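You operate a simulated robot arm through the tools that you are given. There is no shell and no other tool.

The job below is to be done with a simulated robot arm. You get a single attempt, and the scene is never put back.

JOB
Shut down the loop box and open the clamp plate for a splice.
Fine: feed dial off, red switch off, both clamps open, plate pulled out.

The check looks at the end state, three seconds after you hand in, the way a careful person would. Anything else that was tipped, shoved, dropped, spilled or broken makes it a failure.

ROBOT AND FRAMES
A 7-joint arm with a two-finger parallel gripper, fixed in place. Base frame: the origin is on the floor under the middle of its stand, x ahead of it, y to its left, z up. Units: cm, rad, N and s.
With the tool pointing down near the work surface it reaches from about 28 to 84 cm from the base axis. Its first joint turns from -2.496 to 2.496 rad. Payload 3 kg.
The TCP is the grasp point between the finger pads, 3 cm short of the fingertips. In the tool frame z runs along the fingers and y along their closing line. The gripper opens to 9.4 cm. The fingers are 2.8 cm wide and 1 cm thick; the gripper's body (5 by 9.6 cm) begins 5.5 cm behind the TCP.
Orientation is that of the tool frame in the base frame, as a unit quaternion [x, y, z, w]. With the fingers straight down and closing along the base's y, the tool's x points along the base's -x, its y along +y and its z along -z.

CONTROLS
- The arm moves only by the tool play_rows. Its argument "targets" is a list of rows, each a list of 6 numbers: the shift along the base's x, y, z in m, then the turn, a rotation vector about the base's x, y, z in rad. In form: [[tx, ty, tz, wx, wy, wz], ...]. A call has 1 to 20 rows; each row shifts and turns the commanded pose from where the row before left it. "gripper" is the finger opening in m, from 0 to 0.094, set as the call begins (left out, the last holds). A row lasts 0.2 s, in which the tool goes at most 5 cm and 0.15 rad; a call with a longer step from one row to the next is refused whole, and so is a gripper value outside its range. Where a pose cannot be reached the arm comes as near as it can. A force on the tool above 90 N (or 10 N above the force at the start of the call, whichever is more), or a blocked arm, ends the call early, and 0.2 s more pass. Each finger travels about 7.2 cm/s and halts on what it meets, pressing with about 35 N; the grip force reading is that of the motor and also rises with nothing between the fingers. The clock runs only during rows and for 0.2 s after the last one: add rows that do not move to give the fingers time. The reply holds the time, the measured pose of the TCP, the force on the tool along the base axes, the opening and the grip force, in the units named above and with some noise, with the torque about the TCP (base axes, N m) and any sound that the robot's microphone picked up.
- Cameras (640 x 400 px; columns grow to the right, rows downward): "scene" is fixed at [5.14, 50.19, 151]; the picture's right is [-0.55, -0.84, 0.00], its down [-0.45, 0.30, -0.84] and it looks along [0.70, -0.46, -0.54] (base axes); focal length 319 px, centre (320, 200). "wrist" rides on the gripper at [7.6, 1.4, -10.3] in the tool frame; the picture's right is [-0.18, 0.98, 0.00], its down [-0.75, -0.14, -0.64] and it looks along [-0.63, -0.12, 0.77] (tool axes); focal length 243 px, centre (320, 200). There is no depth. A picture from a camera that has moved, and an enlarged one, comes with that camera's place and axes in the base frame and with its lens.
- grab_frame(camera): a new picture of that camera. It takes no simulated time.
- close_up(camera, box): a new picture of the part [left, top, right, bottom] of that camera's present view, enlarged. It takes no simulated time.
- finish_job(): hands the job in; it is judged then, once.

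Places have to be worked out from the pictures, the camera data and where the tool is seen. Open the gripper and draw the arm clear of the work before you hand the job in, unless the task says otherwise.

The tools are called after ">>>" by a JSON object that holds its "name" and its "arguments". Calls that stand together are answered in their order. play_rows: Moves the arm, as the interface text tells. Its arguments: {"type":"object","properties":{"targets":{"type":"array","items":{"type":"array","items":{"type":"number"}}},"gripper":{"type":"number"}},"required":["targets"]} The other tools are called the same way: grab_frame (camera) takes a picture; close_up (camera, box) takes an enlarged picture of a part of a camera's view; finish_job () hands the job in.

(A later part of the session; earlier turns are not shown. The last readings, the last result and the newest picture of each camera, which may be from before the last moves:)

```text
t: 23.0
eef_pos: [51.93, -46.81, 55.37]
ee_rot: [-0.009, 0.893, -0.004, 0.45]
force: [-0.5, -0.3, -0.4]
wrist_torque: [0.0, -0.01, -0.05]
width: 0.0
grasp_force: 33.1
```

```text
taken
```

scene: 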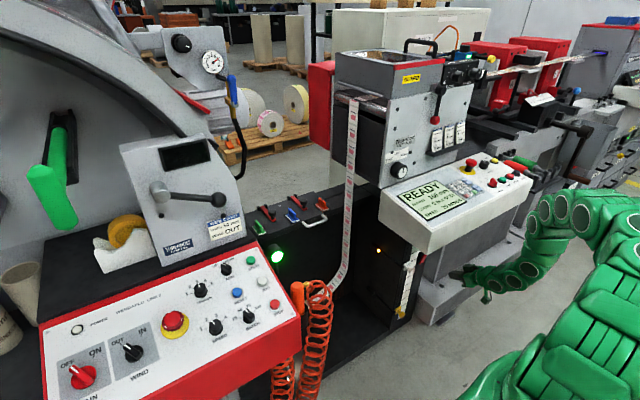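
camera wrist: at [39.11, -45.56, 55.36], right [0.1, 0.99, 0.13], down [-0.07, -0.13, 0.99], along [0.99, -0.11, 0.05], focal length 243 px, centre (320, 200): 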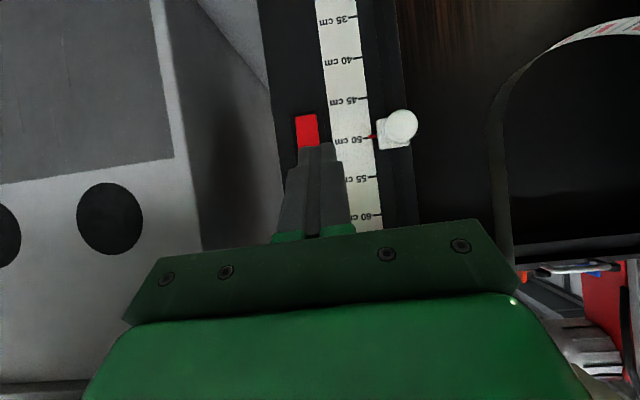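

The arm is now well clear of the panel. The rocker sits at y≈-49.4, with the upper end near z 51.5 and x≈68.5. I'll move to a pre-press pose just in front of its upper half.

>>> {"name": "play_rows", "arguments": {"targets": [[0.033, -0.009, -0.013, 0, 0, 0], [0.033, -0.009, -0.013, 0, 0, 0], [0.03, -0.008, -0.013, 0, 0, 0], [0, 0, 0, 0, 0, 0]]}}

>>> {"name": "grab_frame", "arguments": {"camera": "wrist"}}

>>> {"name": "close_up", "arguments": {"camera": "scene", "box": [380, 200, 520, 330]}}

```text
t: 24.0
eef_pos: [61.48, -49.51, 51.66]
ee_rot: [-0.008, 0.893, -0.005, 0.45]
force: [0.3, 0.4, 0.2]
wrist_torque: [0.01, -0.02, -0.01]
width: 0.0
grasp_force: 33.1
```

```text
taken
camera wrist: at [48.69, -48.21, 51.52], right [0.1, 0.99, 0.13], down [-0.07, -0.13, 0.99], along [0.99, -0.11, 0.05], focal length 243 px, centre (320, 200)
```

wrist: 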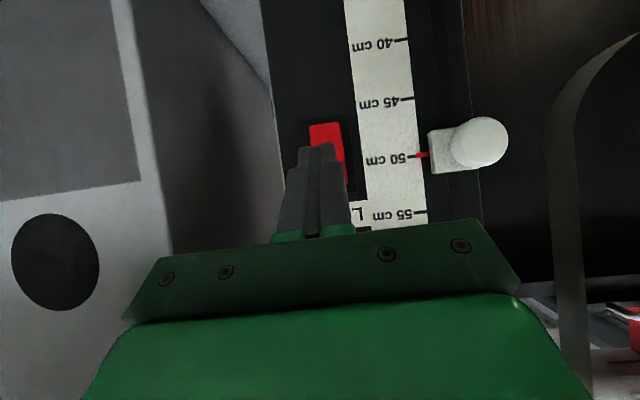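

```text
3.08 times, centred on (450, 265) of scene
camera zoom: at [5.14, 50.19, 151.0], right [-0.55, -0.84, 0.0], down [-0.45, 0.3, -0.84], along [0.7, -0.46, -0.54], focal length 981 px, centre (-80, 0)
```

zoom: 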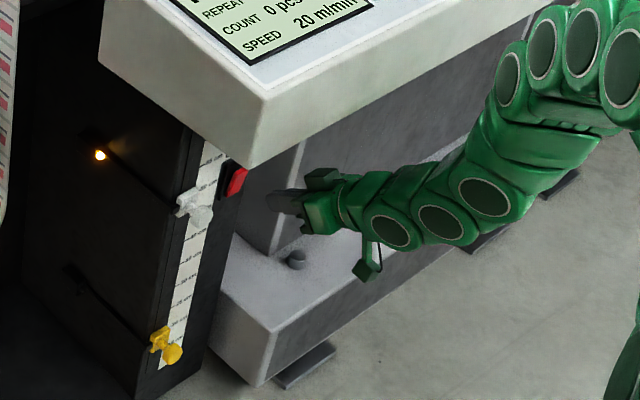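

The calibration is consistent, since the 50 cm tick computes to z=50.0, and the finger is lined up with the upper half of the rocker. I'll push in +x slowly until it snaps.

>>> {"name": "play_rows", "arguments": {"targets": [[0.017, 0.001, -0.001, 0, 0, 0], [0.017, 0.001, 0, 0, 0, 0], [0.005, 0, 0, 0, 0, 0], [0.005, 0, 0, 0, 0, 0], [0.004, 0, 0, 0, 0, 0], [0, 0, 0, 0, 0, 0]]}}

>>> {"name": "grab_frame", "arguments": {"camera": "wrist"}}

>>> {"name": "close_up", "arguments": {"camera": "scene", "box": [380, 220, 460, 290]}}

```text
t: 25.4
eef_pos: [66.22, -49.23, 51.46]
ee_rot: [-0.008, 0.893, -0.005, 0.449]
force: [-0.7, -0.3, -0.4]
wrist_torque: [0.03, 0.0, 0.0]
width: 0.01
grasp_force: 32.5
heard: click
```

```text
taken
camera wrist: at [53.54, -47.97, 51.39], right [0.1, 0.99, 0.13], down [-0.07, -0.13, 0.99], along [0.99, -0.11, 0.05], focal length 243 px, centre (320, 200)
```

wrist: 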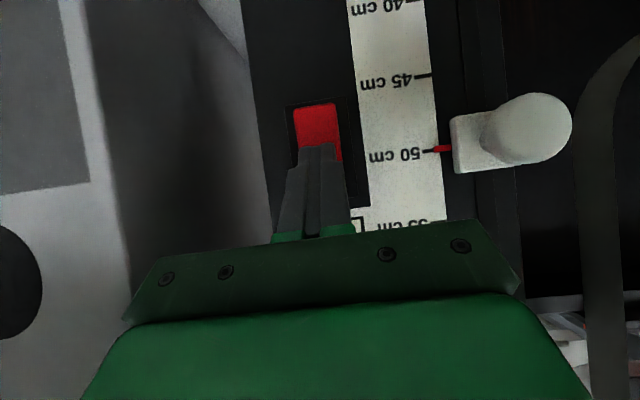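

```text
5.71 times, centred on (420, 255) of scene
camera zoom: at [5.14, 50.19, 151.0], right [-0.55, -0.84, 0.0], down [-0.45, 0.3, -0.84], along [0.7, -0.46, -0.54], focal length 1821 px, centre (-251, -114)
```

zoom: 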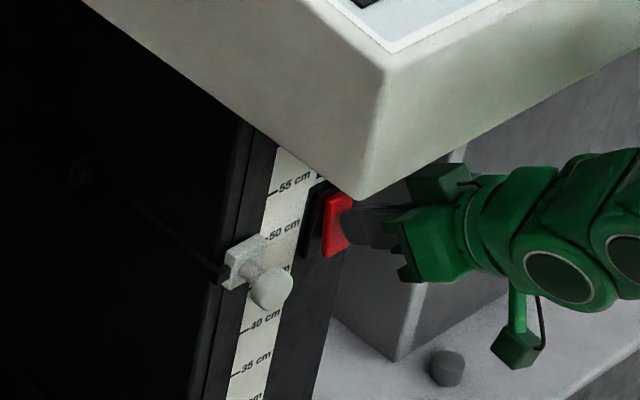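

I heard a click and the yellow light went out, so the LOOP switch is off. Next I'll retract straight back and then move out from under the panel.

>>> {"name": "play_rows", "arguments": {"targets": [[-0.035, 0.003, 0.005, 0, 0, 0], [-0.036, 0.006, 0.01, 0, 0, 0], [-0.036, 0.006, 0.012, 0, 0, 0], [-0.036, 0.006, 0.012, 0, 0, 0], [0, 0, 0, 0, 0, 0]]}}

>>> {"name": "grab_frame", "arguments": {"camera": "wrist"}}

>>> {"name": "close_up", "arguments": {"camera": "scene", "box": [380, 220, 460, 290]}}

>>> {"name": "grab_frame", "arguments": {"camera": "scene"}}

```text
t: 26.6
eef_pos: [52.0, -47.04, 55.54]
ee_rot: [-0.008, 0.893, -0.004, 0.45]
force: [-0.4, -0.6, 0.1]
wrist_torque: [0.0, -0.01, 0.01]
width: 0.0
grasp_force: 33.0
```

```text
taken
camera wrist: at [39.24, -45.8, 55.35], right [0.1, 0.99, 0.13], down [-0.07, -0.13, 0.99], along [0.99, -0.11, 0.05], focal length 243 px, centre (320, 200)
```

wrist: 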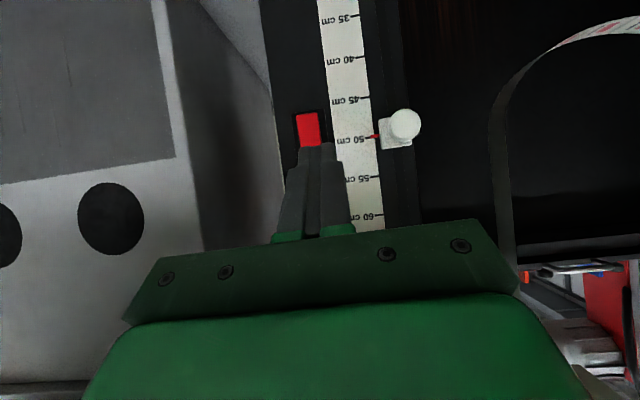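

```text
5.71 times, centred on (420, 255) of scene
camera zoom: at [5.14, 50.19, 151.0], right [-0.55, -0.84, 0.0], down [-0.45, 0.3, -0.84], along [0.7, -0.46, -0.54], focal length 1821 px, centre (-251, -114)
```

zoom: 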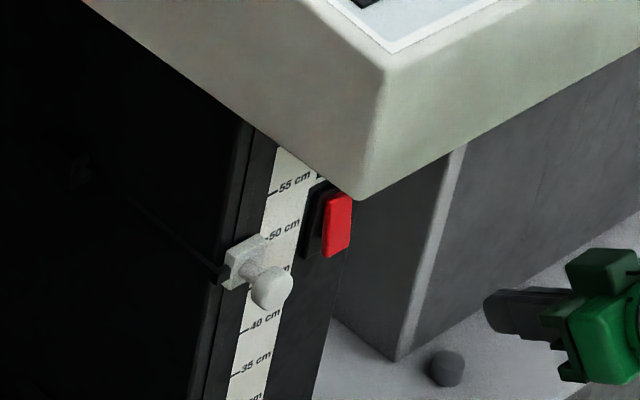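

```text
taken
```

scene: 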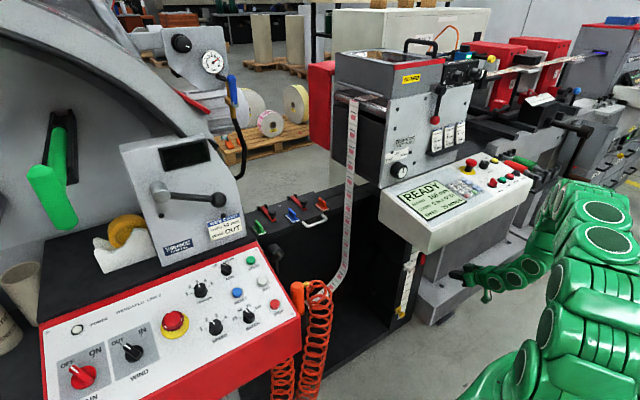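

The rocker has flipped, and both the yellow and the green lamps are now dark. I'll slide back out in +y, staying low and in front of the panel.

>>> {"name": "play_rows", "arguments": {"targets": [[-0.002, 0.045, 0.004, 0, 0, 0], [0, 0.045, 0.004, 0, 0, 0], [0, 0.045, 0.004, 0, 0, 0], [0, 0.045, 0.004, 0, 0, 0], [0, 0, 0, 0, 0, 0]]}}

>>> {"name": "grab_frame", "arguments": {"camera": "scene"}}

```text
t: 27.8
eef_pos: [51.74, -29.04, 57.1]
ee_rot: [-0.009, 0.893, -0.005, 0.45]
force: [-0.6, 0.9, -0.3]
wrist_torque: [0.0, 0.02, 0.0]
width: 0.01
grasp_force: 32.9
```

```text
taken
```

scene: 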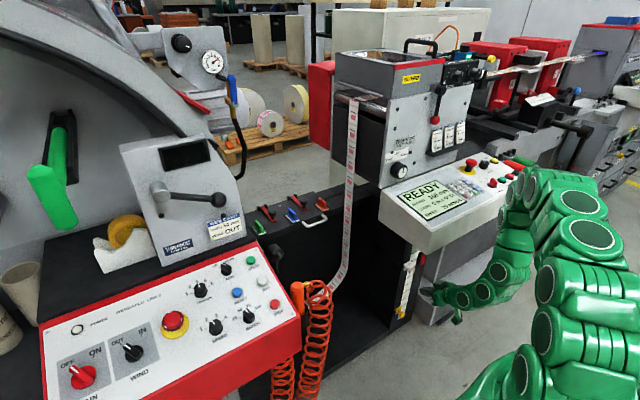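

The arm is still clear of the panel. I'll continue left into the open corridor.

>>> {"name": "play_rows", "arguments": {"targets": [[0, 0.045, 0.006, 0, 0, 0], [0, 0.045, 0.006, 0, 0, 0], [0, 0.045, 0.006, 0, 0, 0], [0, 0.045, 0.006, 0, 0, 0], [0, 0.03, 0.006, 0, 0, 0], [0, 0, 0, 0, 0, 0]]}}

>>> {"name": "grab_frame", "arguments": {"camera": "scene"}}

>>> {"name": "grab_frame", "arguments": {"camera": "wrist"}}

```text
t: 29.2
eef_pos: [51.97, -12.8, 58.59]
ee_rot: [-0.006, 0.895, -0.001, 0.446]
force: [-0.2, 0.2, 0.6]
wrist_torque: [0.01, 0.01, -0.01]
width: 0.02
grasp_force: 32.9
out of reach, approached as far as the arm can: row 4, 5
```

```text
taken
```

scene: 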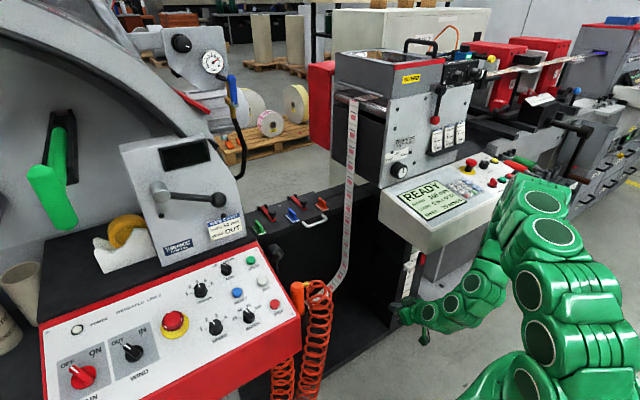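

```text
taken
camera wrist: at [39.26, -11.45, 58.56], right [0.1, 0.98, 0.14], down [-0.06, -0.14, 0.99], along [0.99, -0.11, 0.04], focal length 243 px, centre (320, 200)
```

wrist: 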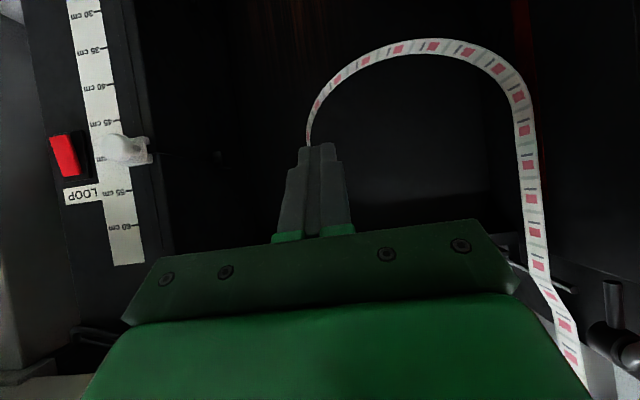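

The hand is in the open corridor. I'll lift and centre it near (62,-5,85), ahead of the plate handle.

>>> {"name": "play_rows", "arguments": {"targets": [[0.005, 0.035, 0.02, 0, 0, 0], [0.005, 0.035, 0.02, 0, 0, 0], [0.02, 0.008, 0.04, 0, 0, 0], [0.02, 0, 0.04, 0, 0, 0], [0.02, 0, 0.04, 0, 0, 0], [0.02, 0, 0.04, 0, 0, 0], [0.01, 0, 0.04, 0, 0, 0], [0, 0, 0, 0, 0, 0]]}}

>>> {"name": "grab_frame", "arguments": {"camera": "wrist"}}

>>> {"name": "grab_frame", "arguments": {"camera": "scene"}}

```text
t: 31.0
eef_pos: [61.6, -8.96, 68.37]
ee_rot: [-0.008, 0.893, -0.004, 0.45]
force: [0.1, 0.0, 0.0]
wrist_torque: [-0.01, -0.03, 0.0]
width: 0.01
grasp_force: 33.2
out of reach, approached as far as the arm can: row 1, 2, 3, 4, 5, 6, 7
```

```text
taken
camera wrist: at [48.8, -7.68, 68.33], right [0.1, 0.99, 0.13], down [-0.06, -0.13, 0.99], along [0.99, -0.11, 0.05], focal length 243 px, centre (320, 200)
```

wrist: 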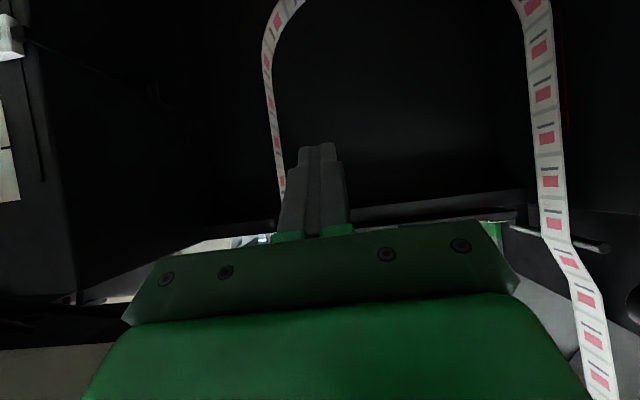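

```text
taken
```

scene: 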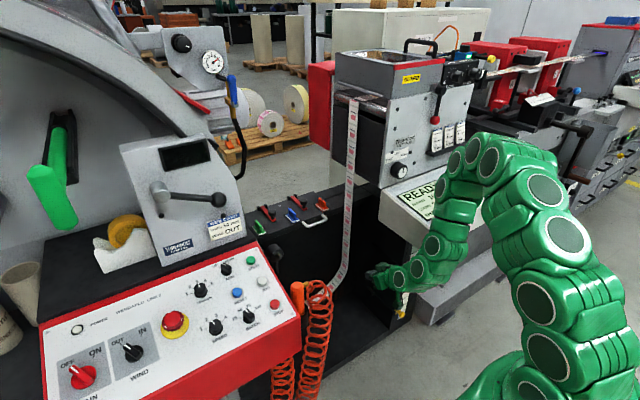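

Big tilt limits how close in the hand can be, so I'll go outward and up toward (75,-4,85) in the corridor instead.

>>> {"name": "play_rows", "arguments": {"targets": [[0.03, 0.01, 0.025, 0, 0, 0], [0.03, 0.01, 0.03, 0, 0, 0], [0.03, 0.01, 0.035, 0, 0, 0], [0.025, 0.01, 0.035, 0, 0, 0], [0.02, 0.01, 0.035, 0, 0, 0], [0, 0, 0, 0, 0, 0]]}}

>>> {"name": "grab_frame", "arguments": {"camera": "wrist"}}

>>> {"name": "grab_frame", "arguments": {"camera": "scene"}}

```text
t: 32.4
eef_pos: [75.08, -4.2, 84.53]
ee_rot: [-0.008, 0.893, -0.005, 0.449]
force: [0.5, -0.2, -0.2]
wrist_torque: [0.01, -0.03, -0.02]
width: 0.0
grasp_force: 32.9
```

```text
taken
camera wrist: at [62.32, -2.77, 84.36], right [0.1, 0.99, 0.13], down [-0.06, -0.13, 0.99], along [0.99, -0.11, 0.05], focal length 243 px, centre (320, 200)
```

wrist: 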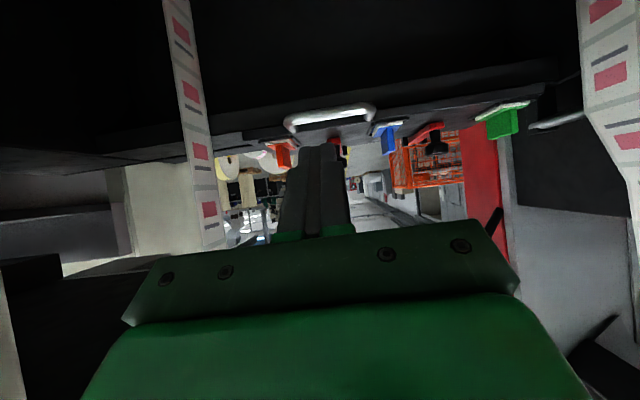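

```text
taken
```

scene: 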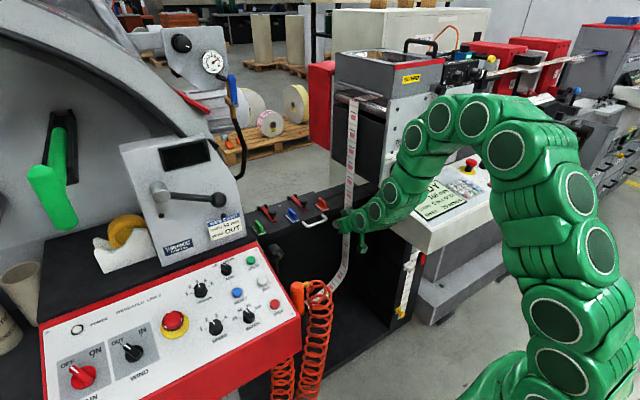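

The handle and the tape on both sides are now in view. I'll zoom in to refine the handle location and the tape positions.

>>> {"name": "close_up", "arguments": {"camera": "wrist", "box": [160, 70, 560, 220]}}

>>> {"name": "close_up", "arguments": {"camera": "scene", "box": [245, 185, 365, 260]}}

```text
1.60 times, centred on (360, 145) of wrist
camera zoom: at [62.32, -2.77, 84.36], right [0.1, 0.99, 0.13], down [-0.06, -0.13, 0.99], along [0.99, -0.11, 0.05], focal length 388 px, centre (256, 288)
```

zoom: 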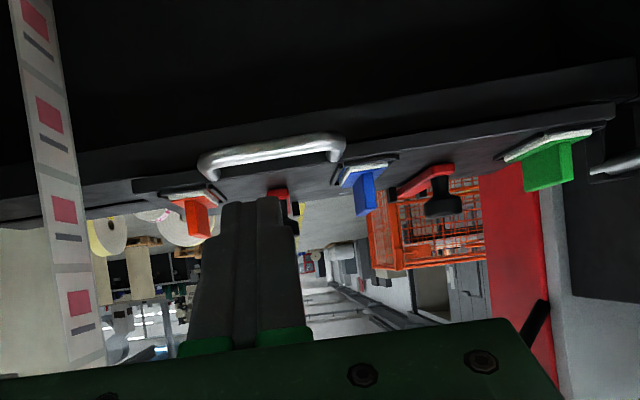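

```text
5.33 times, centred on (305, 222) of scene
camera zoom: at [5.14, 50.19, 151.0], right [-0.55, -0.84, 0.0], down [-0.45, 0.3, -0.84], along [0.7, -0.46, -0.54], focal length 1700 px, centre (400, 80)
```

zoom: 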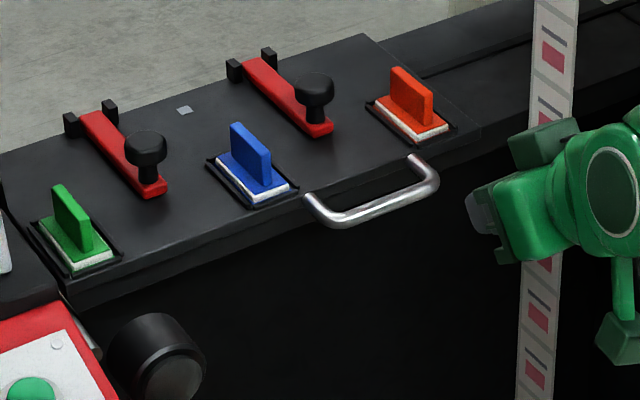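

The handle bar centre is at about (88.9,-3.4,76.8), spanning y≈-8.2 to 1.4. The tape sides at y≈-18.8 and +22.8 leave room. I'll roll the tool 90° about its axis so the fingers close above and below the bar, and open them to 3.2 cm.

>>> {"name": "play_rows", "arguments": {"targets": [[0, 0, 0, 0.1148, 0, -0.085], [0, 0, 0, 0.1148, 0, -0.085], [0, 0, 0, 0.1148, 0, -0.085], [0, 0, 0, 0.1148, 0, -0.085], [0, 0, 0, 0.1148, 0, -0.085], [0, 0, 0, 0.1148, 0, -0.085], [0, 0, 0, 0.1148, 0, -0.085], [0, 0, 0, 0.1148, 0, -0.085], [0, 0, 0, 0.1148, 0, -0.085], [0, 0, 0, 0.1148, 0, -0.085], [0, 0, 0, 0.1148, 0, -0.085], [0, 0, 0, 0, 0, 0]], "gripper": 0.032}}

>>> {"name": "grab_frame", "arguments": {"camera": "wrist"}}

>>> {"name": "grab_frame", "arguments": {"camera": "scene"}}

```text
t: 35.0
eef_pos: [75.11, -3.95, 84.43]
ee_rot: [0.626, 0.637, 0.316, 0.32]
force: [0.2, 0.2, -0.4]
wrist_torque: [0.0, 0.03, -0.02]
width: 3.2
grasp_force: 0.1
```

```text
taken
camera wrist: at [67.65, 3.68, 91.41], right [0.59, -0.17, 0.79], down [-0.59, -0.76, 0.28], along [0.55, -0.63, -0.54], focal length 243 px, centre (320, 200)
```

wrist: 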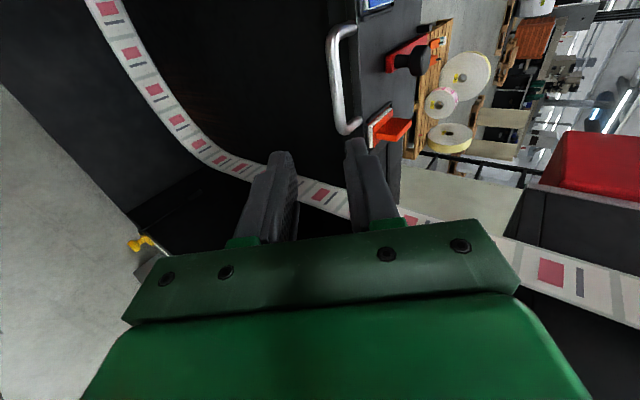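

```text
taken
```

scene: 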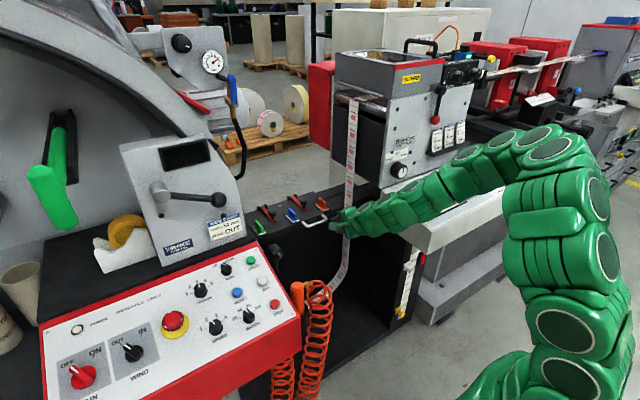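

The tool is now rolled, with the handle ahead at about (88.9,-3,76.3) by the wrist view. I'll check that the arm isn't touching the panel and move to a pre-grasp point about 6 cm short of the bar.

>>> {"name": "play_rows", "arguments": {"targets": [[0.026, 0.002, -0.011, 0, 0, 0], [0.026, 0.002, -0.011, 0, 0, 0], [0.025, 0.002, -0.01, 0, 0, 0], [0, 0, 0, 0, 0, 0]]}}

>>> {"name": "grab_frame", "arguments": {"camera": "wrist"}}

>>> {"name": "close_up", "arguments": {"camera": "scene", "box": [240, 120, 560, 320]}}

```text
t: 36.0
eef_pos: [82.72, -3.4, 81.2]
ee_rot: [0.626, 0.637, 0.316, 0.32]
force: [0.5, -0.4, 0.0]
wrist_torque: [-0.01, 0.03, -0.01]
width: 3.2
grasp_force: 0.0
```

```text
taken
camera wrist: at [75.27, 4.22, 88.18], right [0.59, -0.17, 0.79], down [-0.59, -0.76, 0.28], along [0.55, -0.63, -0.54], focal length 243 px, centre (320, 200)
```

wrist: 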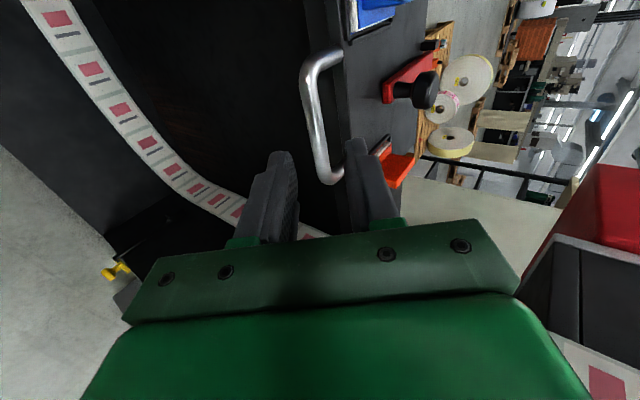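

```text
2.00 times, centred on (400, 220) of scene
camera zoom: at [5.14, 50.19, 151.0], right [-0.55, -0.84, 0.0], down [-0.45, 0.3, -0.84], along [0.7, -0.46, -0.54], focal length 638 px, centre (160, 160)
```

zoom: 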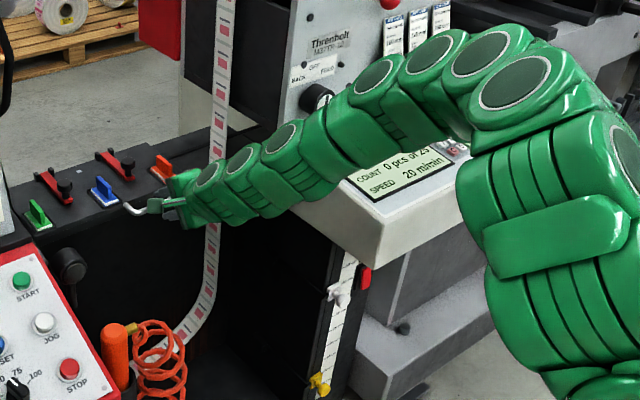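

The bar lies centred between the fingertips and computes to about (88.4,-3.4,76.85). I'll advance 5.5 cm along the tool axis so it sits between the pads.

>>> {"name": "play_rows", "arguments": {"targets": [[0.0147, 0, -0.0111, 0, 0, 0], [0.0147, 0, -0.0111, 0, 0, 0], [0.0147, 0, -0.0111, 0, 0, 0], [0, 0, 0, 0, 0, 0]]}}

>>> {"name": "grab_frame", "arguments": {"camera": "wrist"}}

>>> {"name": "close_up", "arguments": {"camera": "scene", "box": [250, 180, 370, 255]}}

```text
t: 37.0
eef_pos: [87.16, -3.45, 77.73]
ee_rot: [0.626, 0.637, 0.316, 0.32]
force: [-0.1, -0.1, -0.7]
wrist_torque: [0.0, 0.02, -0.03]
width: 3.18
grasp_force: 0.0
```

```text
taken
camera wrist: at [79.71, 4.18, 84.85], right [0.59, -0.17, 0.79], down [-0.59, -0.76, 0.28], along [0.55, -0.63, -0.54], focal length 243 px, centre (320, 200)
```

wrist: 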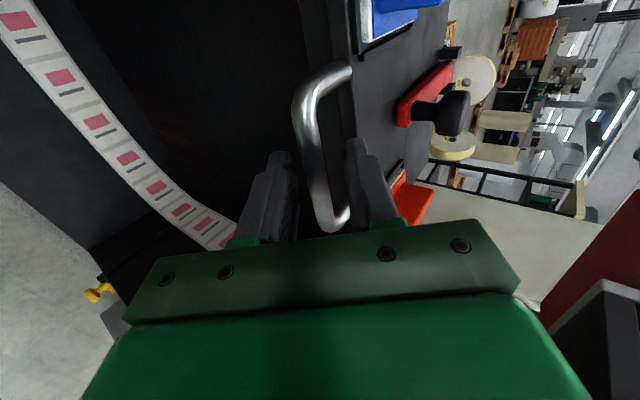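

```text
5.33 times, centred on (310, 218) of scene
camera zoom: at [5.14, 50.19, 151.0], right [-0.55, -0.84, 0.0], down [-0.45, 0.3, -0.84], along [0.7, -0.46, -0.54], focal length 1700 px, centre (373, 107)
```

zoom: 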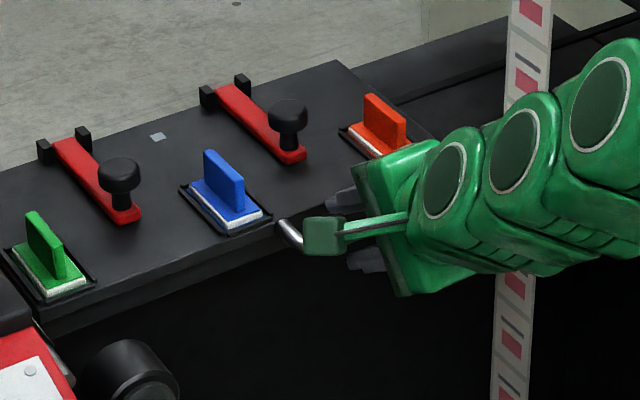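

The bar is between the two fingers, one above and one below, so I'll close on it.

>>> {"name": "play_rows", "arguments": {"targets": [[0, 0, 0, 0, 0, 0], [0, 0, 0, 0, 0, 0], [0, 0, 0, 0, 0, 0]], "gripper": 0.0}}

>>> {"name": "grab_frame", "arguments": {"camera": "wrist"}}

```text
t: 37.8
eef_pos: [87.06, -3.42, 77.7]
ee_rot: [0.627, 0.637, 0.314, 0.32]
force: [-12.9, -1.1, -16.7]
wrist_torque: [0.63, 0.23, -0.64]
width: 1.17
grasp_force: 45.3
```

```text
taken
camera wrist: at [79.65, 4.18, 84.77], right [0.59, -0.17, 0.79], down [-0.59, -0.76, 0.28], along [0.55, -0.63, -0.54], focal length 243 px, centre (320, 200)
```

wrist: 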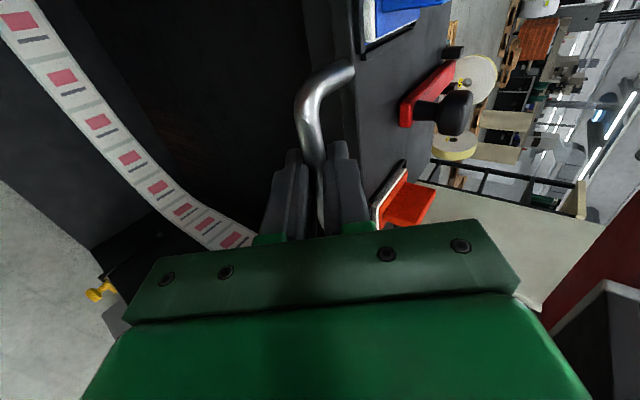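

The bar is gripped at 1.17 cm width. I'll pull the plate toward me (−x) gently, watching the force.

>>> {"name": "play_rows", "arguments": {"targets": [[-0.006, 0, -0.0015, 0, 0, 0], [-0.01, 0, 0, 0, 0, 0], [-0.012, 0, 0, 0, 0, 0], [-0.012, 0, 0, 0, 0, 0], [0, 0, 0, 0, 0, 0]]}}

>>> {"name": "close_up", "arguments": {"camera": "scene", "box": [230, 170, 390, 270]}}

```text
t: 39.0
eef_pos: [83.15, -3.44, 77.58]
ee_rot: [0.626, 0.637, 0.315, 0.322]
force: [-0.1, -8.6, -8.2]
wrist_torque: [0.73, 0.11, -0.53]
width: 1.19
grasp_force: 45.6
```

```text
4.00 times, centred on (310, 220) of scene
camera zoom: at [5.14, 50.19, 151.0], right [-0.55, -0.84, 0.0], down [-0.45, 0.3, -0.84], along [0.7, -0.46, -0.54], focal length 1275 px, centre (360, 120)
```

zoom: 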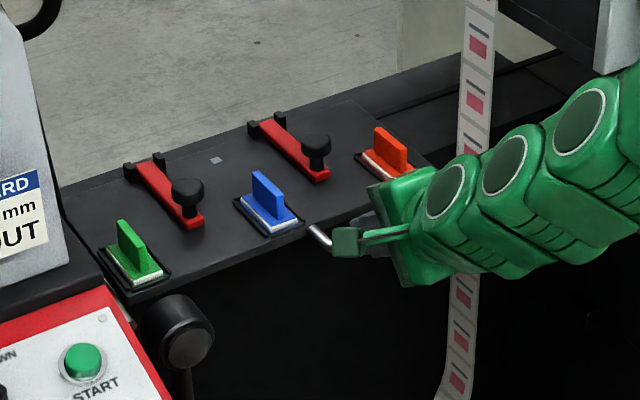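

The plate is sliding freely; I'll keep pulling.

>>> {"name": "play_rows", "arguments": {"targets": [[-0.012, 0, 0, 0, 0, 0], [-0.012, 0, 0, 0, 0, 0], [-0.012, 0, 0, 0, 0, 0], [-0.012, 0, 0, 0, 0, 0], [0, 0, 0, 0, 0, 0]]}}

>>> {"name": "close_up", "arguments": {"camera": "scene", "box": [230, 170, 390, 270]}}

>>> {"name": "grab_frame", "arguments": {"camera": "wrist"}}

```text
t: 40.2
eef_pos: [78.32, -3.38, 77.62]
ee_rot: [0.626, 0.637, 0.315, 0.321]
force: [-1.3, -18.4, -0.3]
wrist_torque: [0.87, 0.03, -0.32]
width: 1.18
grasp_force: 44.6
```

```text
4.00 times, centred on (310, 220) of scene
camera zoom: at [5.14, 50.19, 151.0], right [-0.55, -0.84, 0.0], down [-0.45, 0.3, -0.84], along [0.7, -0.46, -0.54], focal length 1275 px, centre (360, 120)
```

zoom: 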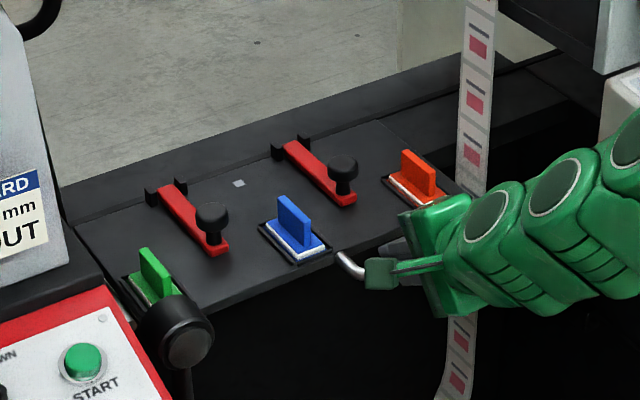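

```text
taken
camera wrist: at [70.92, 4.21, 84.75], right [0.59, -0.17, 0.79], down [-0.59, -0.76, 0.28], along [0.55, -0.63, -0.54], focal length 243 px, centre (320, 200)
```

wrist: 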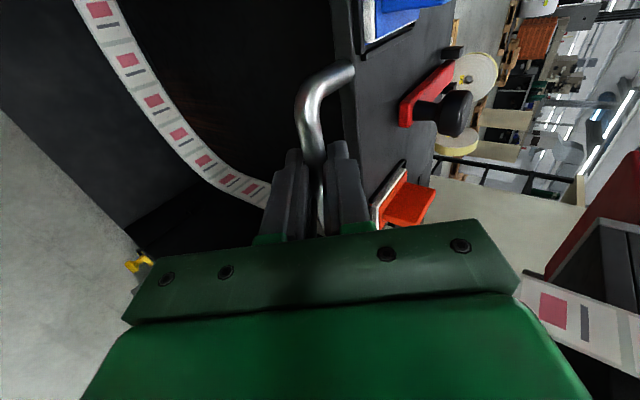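

The plate has moved about 8.8 cm. A small lateral load builds, which suggests the slide runs slightly toward −y, so I'll ease the hand that way and continue pulling in smaller steps to find the stop.

>>> {"name": "play_rows", "arguments": {"targets": [[-0.008, -0.0015, 0, 0, 0, 0], [-0.008, -0.0003, 0, 0, 0, 0], [-0.008, -0.0003, 0, 0, 0, 0], [-0.008, -0.0003, 0, 0, 0, 0], [0, 0, 0, 0, 0, 0]]}}

>>> {"name": "close_up", "arguments": {"camera": "scene", "box": [230, 170, 390, 270]}}

```text
t: 41.4
eef_pos: [75.07, -3.58, 77.7]
ee_rot: [0.625, 0.638, 0.317, 0.32]
force: [-1.1, 13.6, 16.8]
wrist_torque: [1.56, -0.16, 0.25]
width: 1.18
grasp_force: 44.9
```

```text
4.00 times, centred on (310, 220) of scene
camera zoom: at [5.14, 50.19, 151.0], right [-0.55, -0.84, 0.0], down [-0.45, 0.3, -0.84], along [0.7, -0.46, -0.54], focal length 1275 px, centre (360, 120)
```

zoom: 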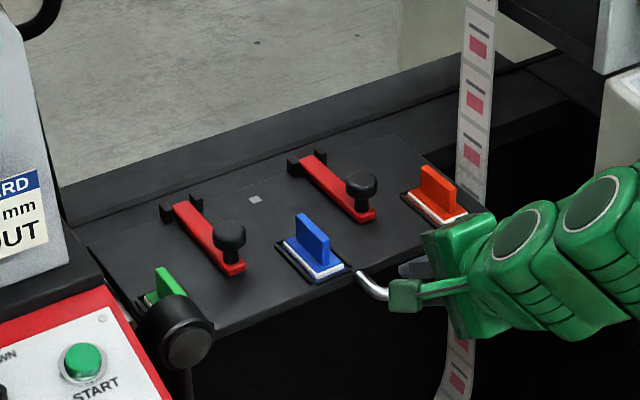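

The plate is 12 cm out and there is still no stop. I'll relieve the small side load and pull further in small steps, watching the gap between the green switch and the lamp.

>>> {"name": "play_rows", "arguments": {"targets": [[-0.005, 0.0006, 0.001, 0, 0, 0], [-0.006, 0, 0, 0, 0, 0], [-0.006, 0, 0, 0, 0, 0], [0, 0, 0, 0, 0, 0]]}}

>>> {"name": "close_up", "arguments": {"camera": "scene", "box": [230, 170, 390, 270]}}

```text
t: 42.4
eef_pos: [73.57, -3.57, 77.68]
ee_rot: [0.626, 0.637, 0.315, 0.32]
force: [-1.5, 26.9, -10.7]
wrist_torque: [0.59, 0.17, -0.8]
width: 1.16
grasp_force: 45.3
```

```text
4.00 times, centred on (310, 220) of scene
camera zoom: at [5.14, 50.19, 151.0], right [-0.55, -0.84, 0.0], down [-0.45, 0.3, -0.84], along [0.7, -0.46, -0.54], focal length 1275 px, centre (360, 120)
```

zoom: 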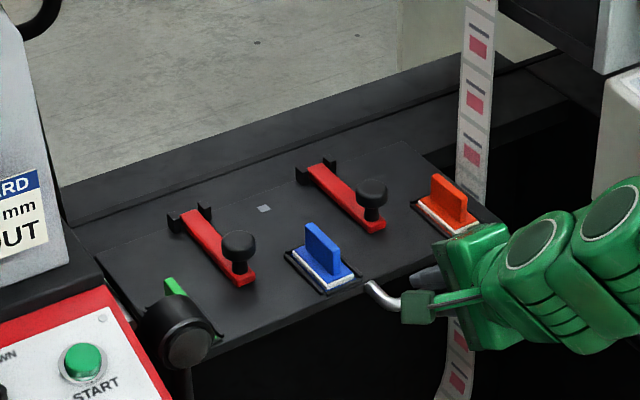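

At 13.5 cm out it is still free. I'll keep going in small steps while relieving the lateral load.

>>> {"name": "play_rows", "arguments": {"targets": [[-0.003, 0.001, -0.0005, 0, 0, 0], [-0.004, 0, 0, 0, 0, 0], [-0.004, 0, 0, 0, 0, 0], [0, 0, 0, 0, 0, 0]]}}

>>> {"name": "close_up", "arguments": {"camera": "scene", "box": [230, 190, 350, 270]}}

```text
t: 43.4
eef_pos: [72.3, -3.52, 77.63]
ee_rot: [0.625, 0.638, 0.316, 0.321]
force: [0.8, 16.5, -8.6]
wrist_torque: [1.26, 0.04, 0.15]
width: 1.16
grasp_force: 45.3
```

```text
5.00 times, centred on (290, 230) of scene
camera zoom: at [5.14, 50.19, 151.0], right [-0.55, -0.84, 0.0], down [-0.45, 0.3, -0.84], along [0.7, -0.46, -0.54], focal length 1594 px, centre (470, 50)
```

zoom: 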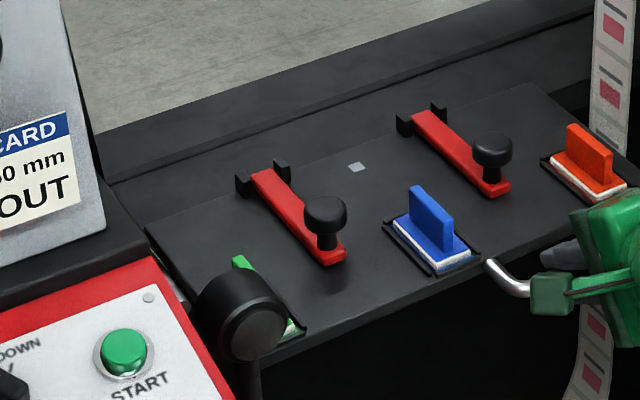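

At 14.8 cm there is no resistance yet. I'll continue carefully.

>>> {"name": "play_rows", "arguments": {"targets": [[-0.003, 0.0005, 0.0, 0, 0, 0], [-0.004, 0, 0, 0, 0, 0], [-0.004, 0, 0, 0, 0, 0], [0, 0, 0, 0, 0, 0]]}}

>>> {"name": "close_up", "arguments": {"camera": "scene", "box": [230, 190, 350, 270]}}

>>> {"name": "grab_frame", "arguments": {"camera": "wrist"}}

```text
t: 44.4
eef_pos: [71.28, -3.49, 77.7]
ee_rot: [0.626, 0.637, 0.315, 0.321]
force: [-4.4, 2.8, -11.0]
wrist_torque: [0.3, 0.15, -1.08]
width: 1.17
grasp_force: 45.1
```

```text
5.00 times, centred on (290, 230) of scene
camera zoom: at [5.14, 50.19, 151.0], right [-0.55, -0.84, 0.0], down [-0.45, 0.3, -0.84], along [0.7, -0.46, -0.54], focal length 1594 px, centre (470, 50)
```

zoom: 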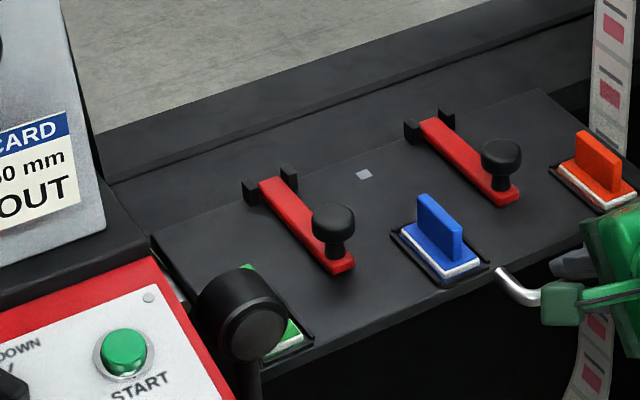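

```text
taken
camera wrist: at [63.83, 4.2, 84.76], right [0.59, -0.17, 0.79], down [-0.59, -0.76, 0.28], along [0.55, -0.63, -0.54], focal length 243 px, centre (320, 200)
```

wrist: 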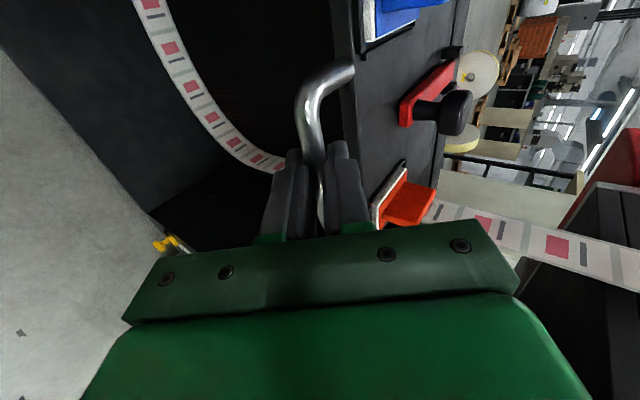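

The fin-to-lamp lateral clearance works out at about 1.6 cm, so it's safe to go on. I'll pull further in small steps looking for the stop.

>>> {"name": "play_rows", "arguments": {"targets": [[-0.004, 0.0, 0.0, 0, 0, 0], [-0.004, 0, 0, 0, 0, 0], [-0.004, 0, 0, 0, 0, 0], [0, 0, 0, 0, 0, 0]]}}

>>> {"name": "close_up", "arguments": {"camera": "scene", "box": [230, 190, 350, 270]}}

```text
t: 45.5
eef_pos: [70.42, -3.49, 78.18]
ee_rot: [0.623, 0.636, 0.317, 0.326]
force: [18.9, 4.2, -10.0]
wrist_torque: [1.2, -0.05, -0.52]
width: 1.19
grasp_force: 44.4
stopped in row 4: the force on the tool passed its limit at 94 N (the readings are from after the stop); the commanded pose is now the measured one
```

```text
5.00 times, centred on (290, 230) of scene
camera zoom: at [5.14, 50.19, 151.0], right [-0.55, -0.84, 0.0], down [-0.45, 0.3, -0.84], along [0.7, -0.46, -0.54], focal length 1594 px, centre (470, 50)
```

zoom: 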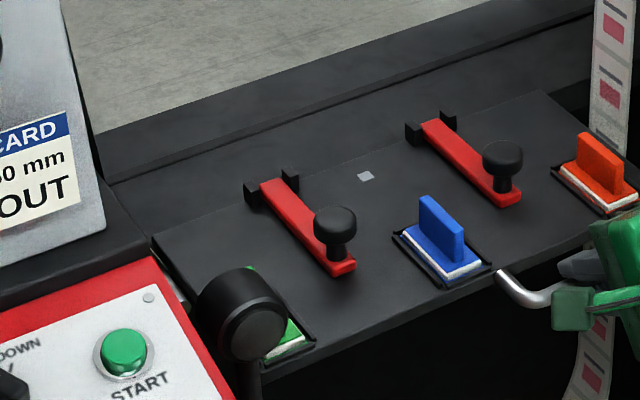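

The plate reached its end stop after about 16 cm (94 N). I'll open the fingers and back off along the tool axis.

>>> {"name": "play_rows", "arguments": {"targets": [[0, 0, 0, 0, 0, 0], [0, 0, 0, 0, 0, 0], [-0.02, 0, 0.015, 0, 0, 0], [-0.024, 0, 0.018, 0, 0, 0], [-0.0, 0, 0.03, 0, 0, 0], [0, 0, 0.03, 0, 0, 0], [0, 0, 0, 0, 0, 0]], "gripper": 0.035}}

>>> {"name": "grab_frame", "arguments": {"camera": "wrist"}}

>>> {"name": "grab_frame", "arguments": {"camera": "scene"}}

```text
t: 47.0
eef_pos: [66.83, -3.61, 88.52]
ee_rot: [0.623, 0.636, 0.317, 0.327]
force: [0.9, 0.1, 0.4]
wrist_torque: [0.01, -0.02, 0.0]
width: 3.5
grasp_force: 0.0
out of reach, approached as far as the arm can: row 4
```

```text
taken
camera wrist: at [59.3, 4.09, 95.32], right [0.58, -0.16, 0.8], down [-0.59, -0.75, 0.28], along [0.56, -0.64, -0.53], focal length 243 px, centre (320, 200)
```

wrist: 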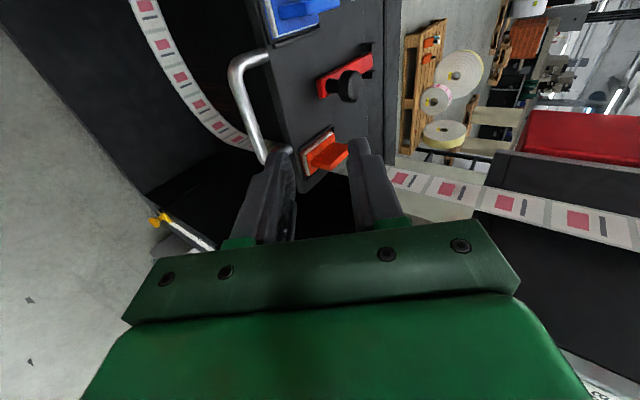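

```text
taken
```

scene: 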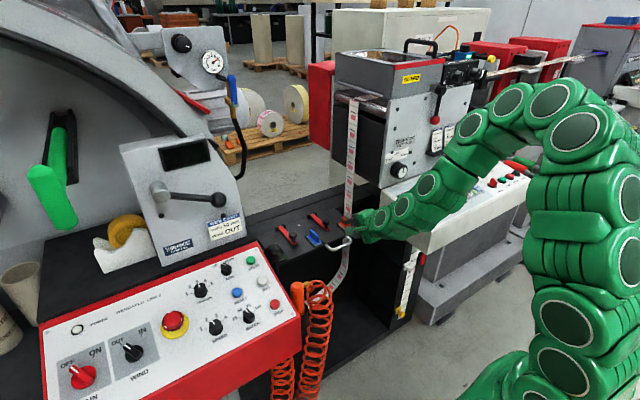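

The plate stays out. I'll roll the tool back so the fingers close along y and rise a little, ready to take the clamp knobs.

>>> {"name": "play_rows", "arguments": {"targets": [[0, 0, 0.01, -0.1148, 0, 0.085], [0, 0, 0.01, -0.1148, 0, 0.085], [0, 0, 0.01, -0.1148, 0, 0.085], [0, 0, 0.01, -0.1148, 0, 0.085], [0, 0, 0.01, -0.1148, 0, 0.085], [0, 0, 0.01, -0.1148, 0, 0.085], [0, 0, 0.01, -0.1148, 0, 0.085], [0, 0, 0.01, -0.1148, 0, 0.085], [0, 0, 0.01, -0.1148, 0, 0.085], [0, 0, 0, -0.1148, 0, 0.085], [0, 0, 0, -0.1148, 0, 0.085], [0.01, 0, 0, 0, 0.13, 0], [0.01, 0, 0, 0, 0.13, 0], [0.01, 0, 0, 0, 0.13, 0], [0, 0, 0, 0, 0, 0]], "gripper": 0.055}}

>>> {"name": "grab_frame", "arguments": {"camera": "wrist"}}

>>> {"name": "grab_frame", "arguments": {"camera": "scene"}}

```text
t: 50.2
eef_pos: [69.92, -3.6, 97.37]
ee_rot: [-0.014, 0.963, 0.001, 0.269]
force: [-0.9, 0.4, 0.4]
wrist_torque: [0.01, 0.0, -0.01]
width: 5.52
grasp_force: 0.0
```

```text
taken
camera wrist: at [58.01, -2.46, 102.12], right [0.13, 0.99, 0.09], down [0.31, -0.13, 0.94], along [0.94, -0.1, -0.33], focal length 243 px, centre (320, 200)
```

wrist: 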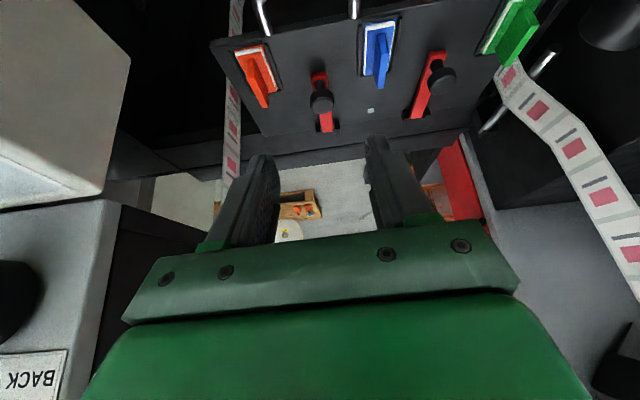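

```text
taken
```

scene: 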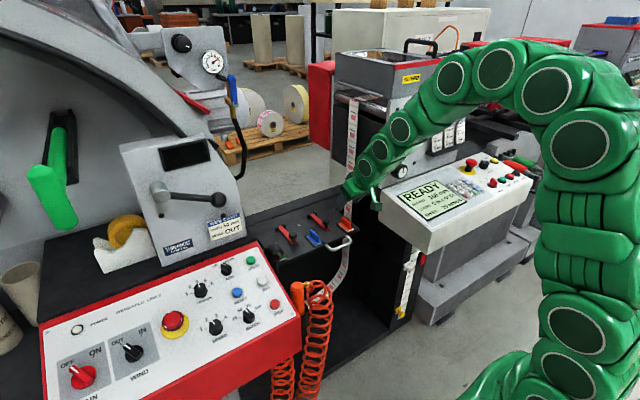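

I now have a good view of the plate; I'll zoom in on both clamps to refine knob positions.

>>> {"name": "close_up", "arguments": {"camera": "wrist", "box": [210, 0, 550, 150]}}

>>> {"name": "close_up", "arguments": {"camera": "scene", "box": [260, 195, 370, 265]}}

```text
1.88 times, centred on (380, 75) of wrist
camera zoom: at [58.01, -2.46, 102.12], right [0.13, 0.99, 0.09], down [0.31, -0.13, 0.94], along [0.94, -0.1, -0.33], focal length 457 px, centre (207, 435)
```

zoom: 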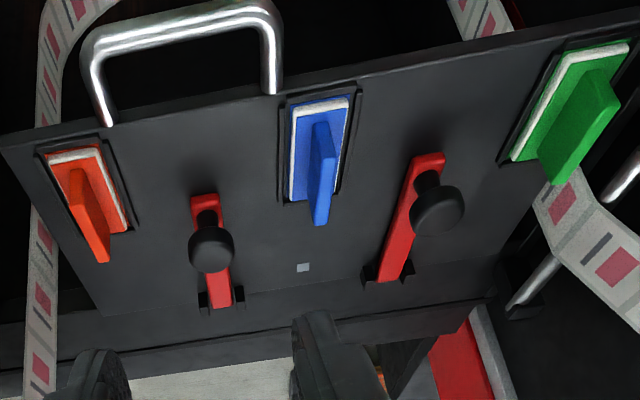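

```text
5.71 times, centred on (315, 230) of scene
camera zoom: at [5.14, 50.19, 151.0], right [-0.55, -0.84, 0.0], down [-0.45, 0.3, -0.84], along [0.7, -0.46, -0.54], focal length 1821 px, centre (349, 29)
```

zoom: 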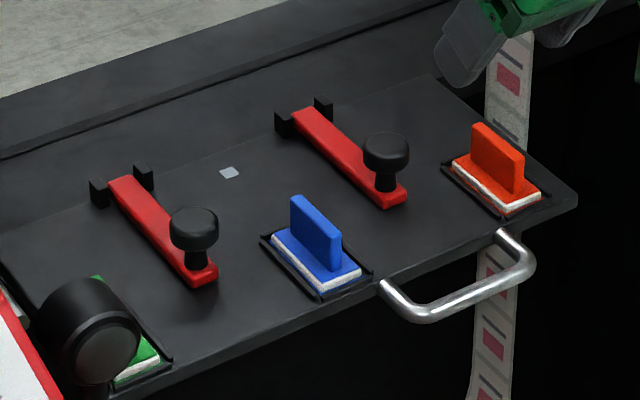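

Knob 1 is at about (82.6,-3.6,80.8) and knob 2 at (82.5,10.8,80.8), with the hinges near x≈92. I'll move to a pre-grasp point above knob 1.

>>> {"name": "play_rows", "arguments": {"targets": [[0.0267, 0, -0.0293, 0, 0, 0], [0.0267, 0, -0.0293, 0, 0, 0], [0.0267, 0, -0.0293, 0, 0, 0], [0, 0, 0, 0, 0, 0]]}}

>>> {"name": "grab_frame", "arguments": {"camera": "wrist"}}

>>> {"name": "close_up", "arguments": {"camera": "scene", "box": [260, 165, 400, 265]}}

```text
t: 51.2
eef_pos: [77.84, -3.7, 88.5]
ee_rot: [-0.013, 0.963, 0.001, 0.27]
force: [-0.4, 1.0, -0.4]
wrist_torque: [0.01, 0.0, 0.04]
width: 5.5
grasp_force: 0.2
```

```text
taken
camera wrist: at [65.99, -2.44, 93.29], right [0.13, 0.99, 0.09], down [0.31, -0.13, 0.94], along [0.94, -0.1, -0.33], focal length 243 px, centre (320, 200)
```

wrist: 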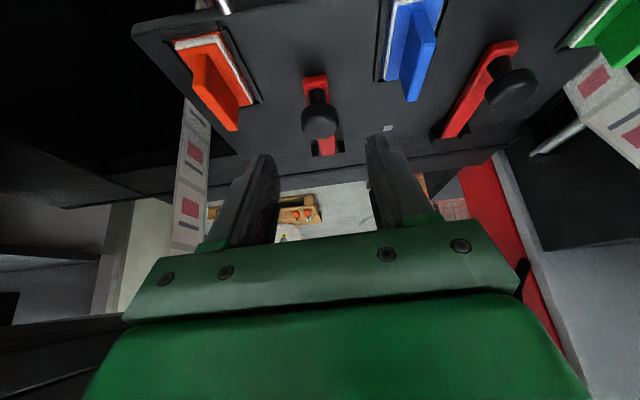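

```text
4.00 times, centred on (330, 215) of scene
camera zoom: at [5.14, 50.19, 151.0], right [-0.55, -0.84, 0.0], down [-0.45, 0.3, -0.84], along [0.7, -0.46, -0.54], focal length 1275 px, centre (280, 140)
```

zoom: 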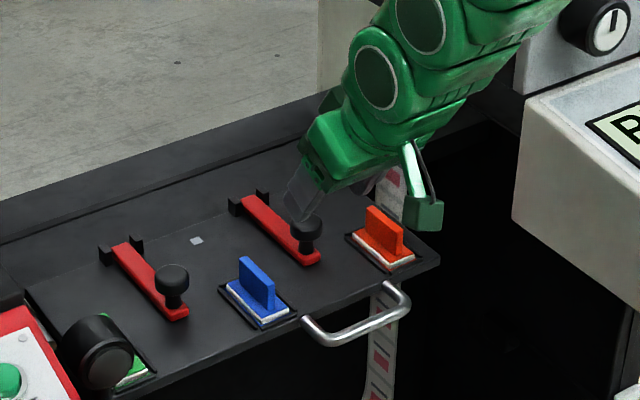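

The knob lines up between the fingers at (82.4,-3.6,80.8). I'll descend along the tool axis to straddle it.

>>> {"name": "play_rows", "arguments": {"targets": [[0.0104, 0, -0.0168, 0, 0, 0], [0.0104, 0, -0.0168, 0, 0, 0], [0.0104, 0, -0.0168, 0, 0, 0], [0.0104, 0, -0.0168, 0, 0, 0], [0, 0, 0, 0, 0, 0]]}}

>>> {"name": "grab_frame", "arguments": {"camera": "wrist"}}

>>> {"name": "close_up", "arguments": {"camera": "scene", "box": [260, 165, 400, 265]}}

```text
t: 52.5
eef_pos: [81.96, -3.68, 81.79]
ee_rot: [-0.013, 0.963, 0.001, 0.27]
force: [0.5, 0.0, -1.8]
wrist_torque: [0.0, -0.01, -0.01]
width: 5.48
grasp_force: 0.0
```

```text
taken
camera wrist: at [70.1, -2.45, 86.55], right [0.13, 0.99, 0.09], down [0.31, -0.13, 0.94], along [0.94, -0.1, -0.33], focal length 243 px, centre (320, 200)
```

wrist: 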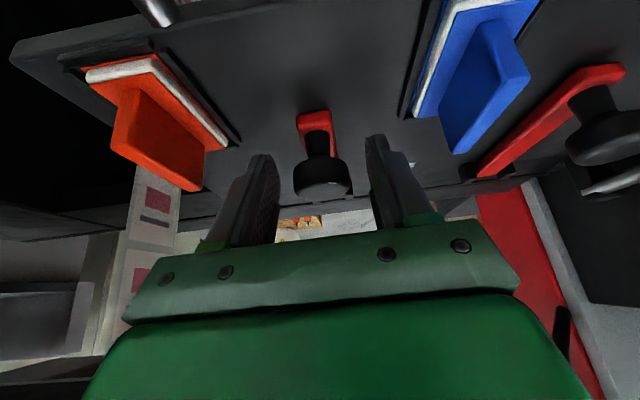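

```text
4.00 times, centred on (330, 215) of scene
camera zoom: at [5.14, 50.19, 151.0], right [-0.55, -0.84, 0.0], down [-0.45, 0.3, -0.84], along [0.7, -0.46, -0.54], focal length 1275 px, centre (280, 140)
```

zoom: 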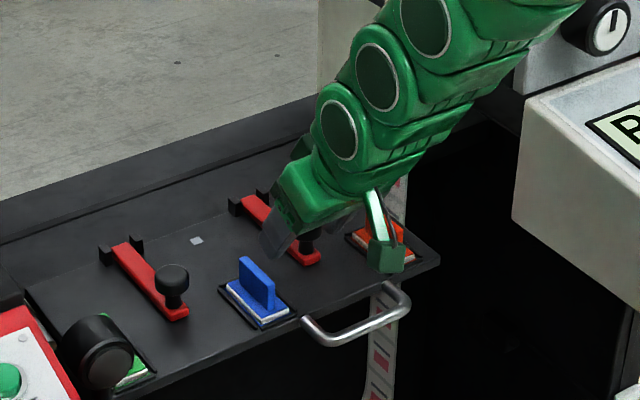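

The knob head is between the pads; I'll close on it.

>>> {"name": "play_rows", "arguments": {"targets": [[0, 0, 0, 0, 0, 0], [0, 0, 0, 0, 0, 0], [0, 0, 0, 0, 0, 0]], "gripper": 0.0}}

>>> {"name": "grab_frame", "arguments": {"camera": "wrist"}}

```text
t: 53.2
eef_pos: [81.98, -3.59, 81.74]
ee_rot: [-0.014, 0.963, 0.001, 0.27]
force: [-0.2, 26.1, 0.2]
wrist_torque: [0.24, -0.01, -0.09]
width: 2.94
grasp_force: 45.0
```

```text
taken
camera wrist: at [70.09, -2.34, 86.56], right [0.13, 0.99, 0.09], down [0.31, -0.13, 0.94], along [0.94, -0.09, -0.33], focal length 243 px, centre (320, 200)
```

wrist: 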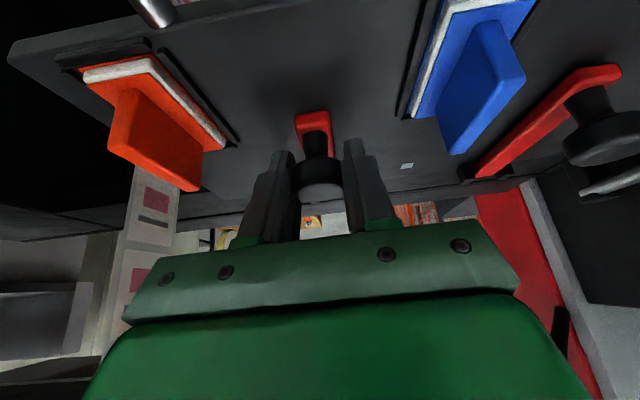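

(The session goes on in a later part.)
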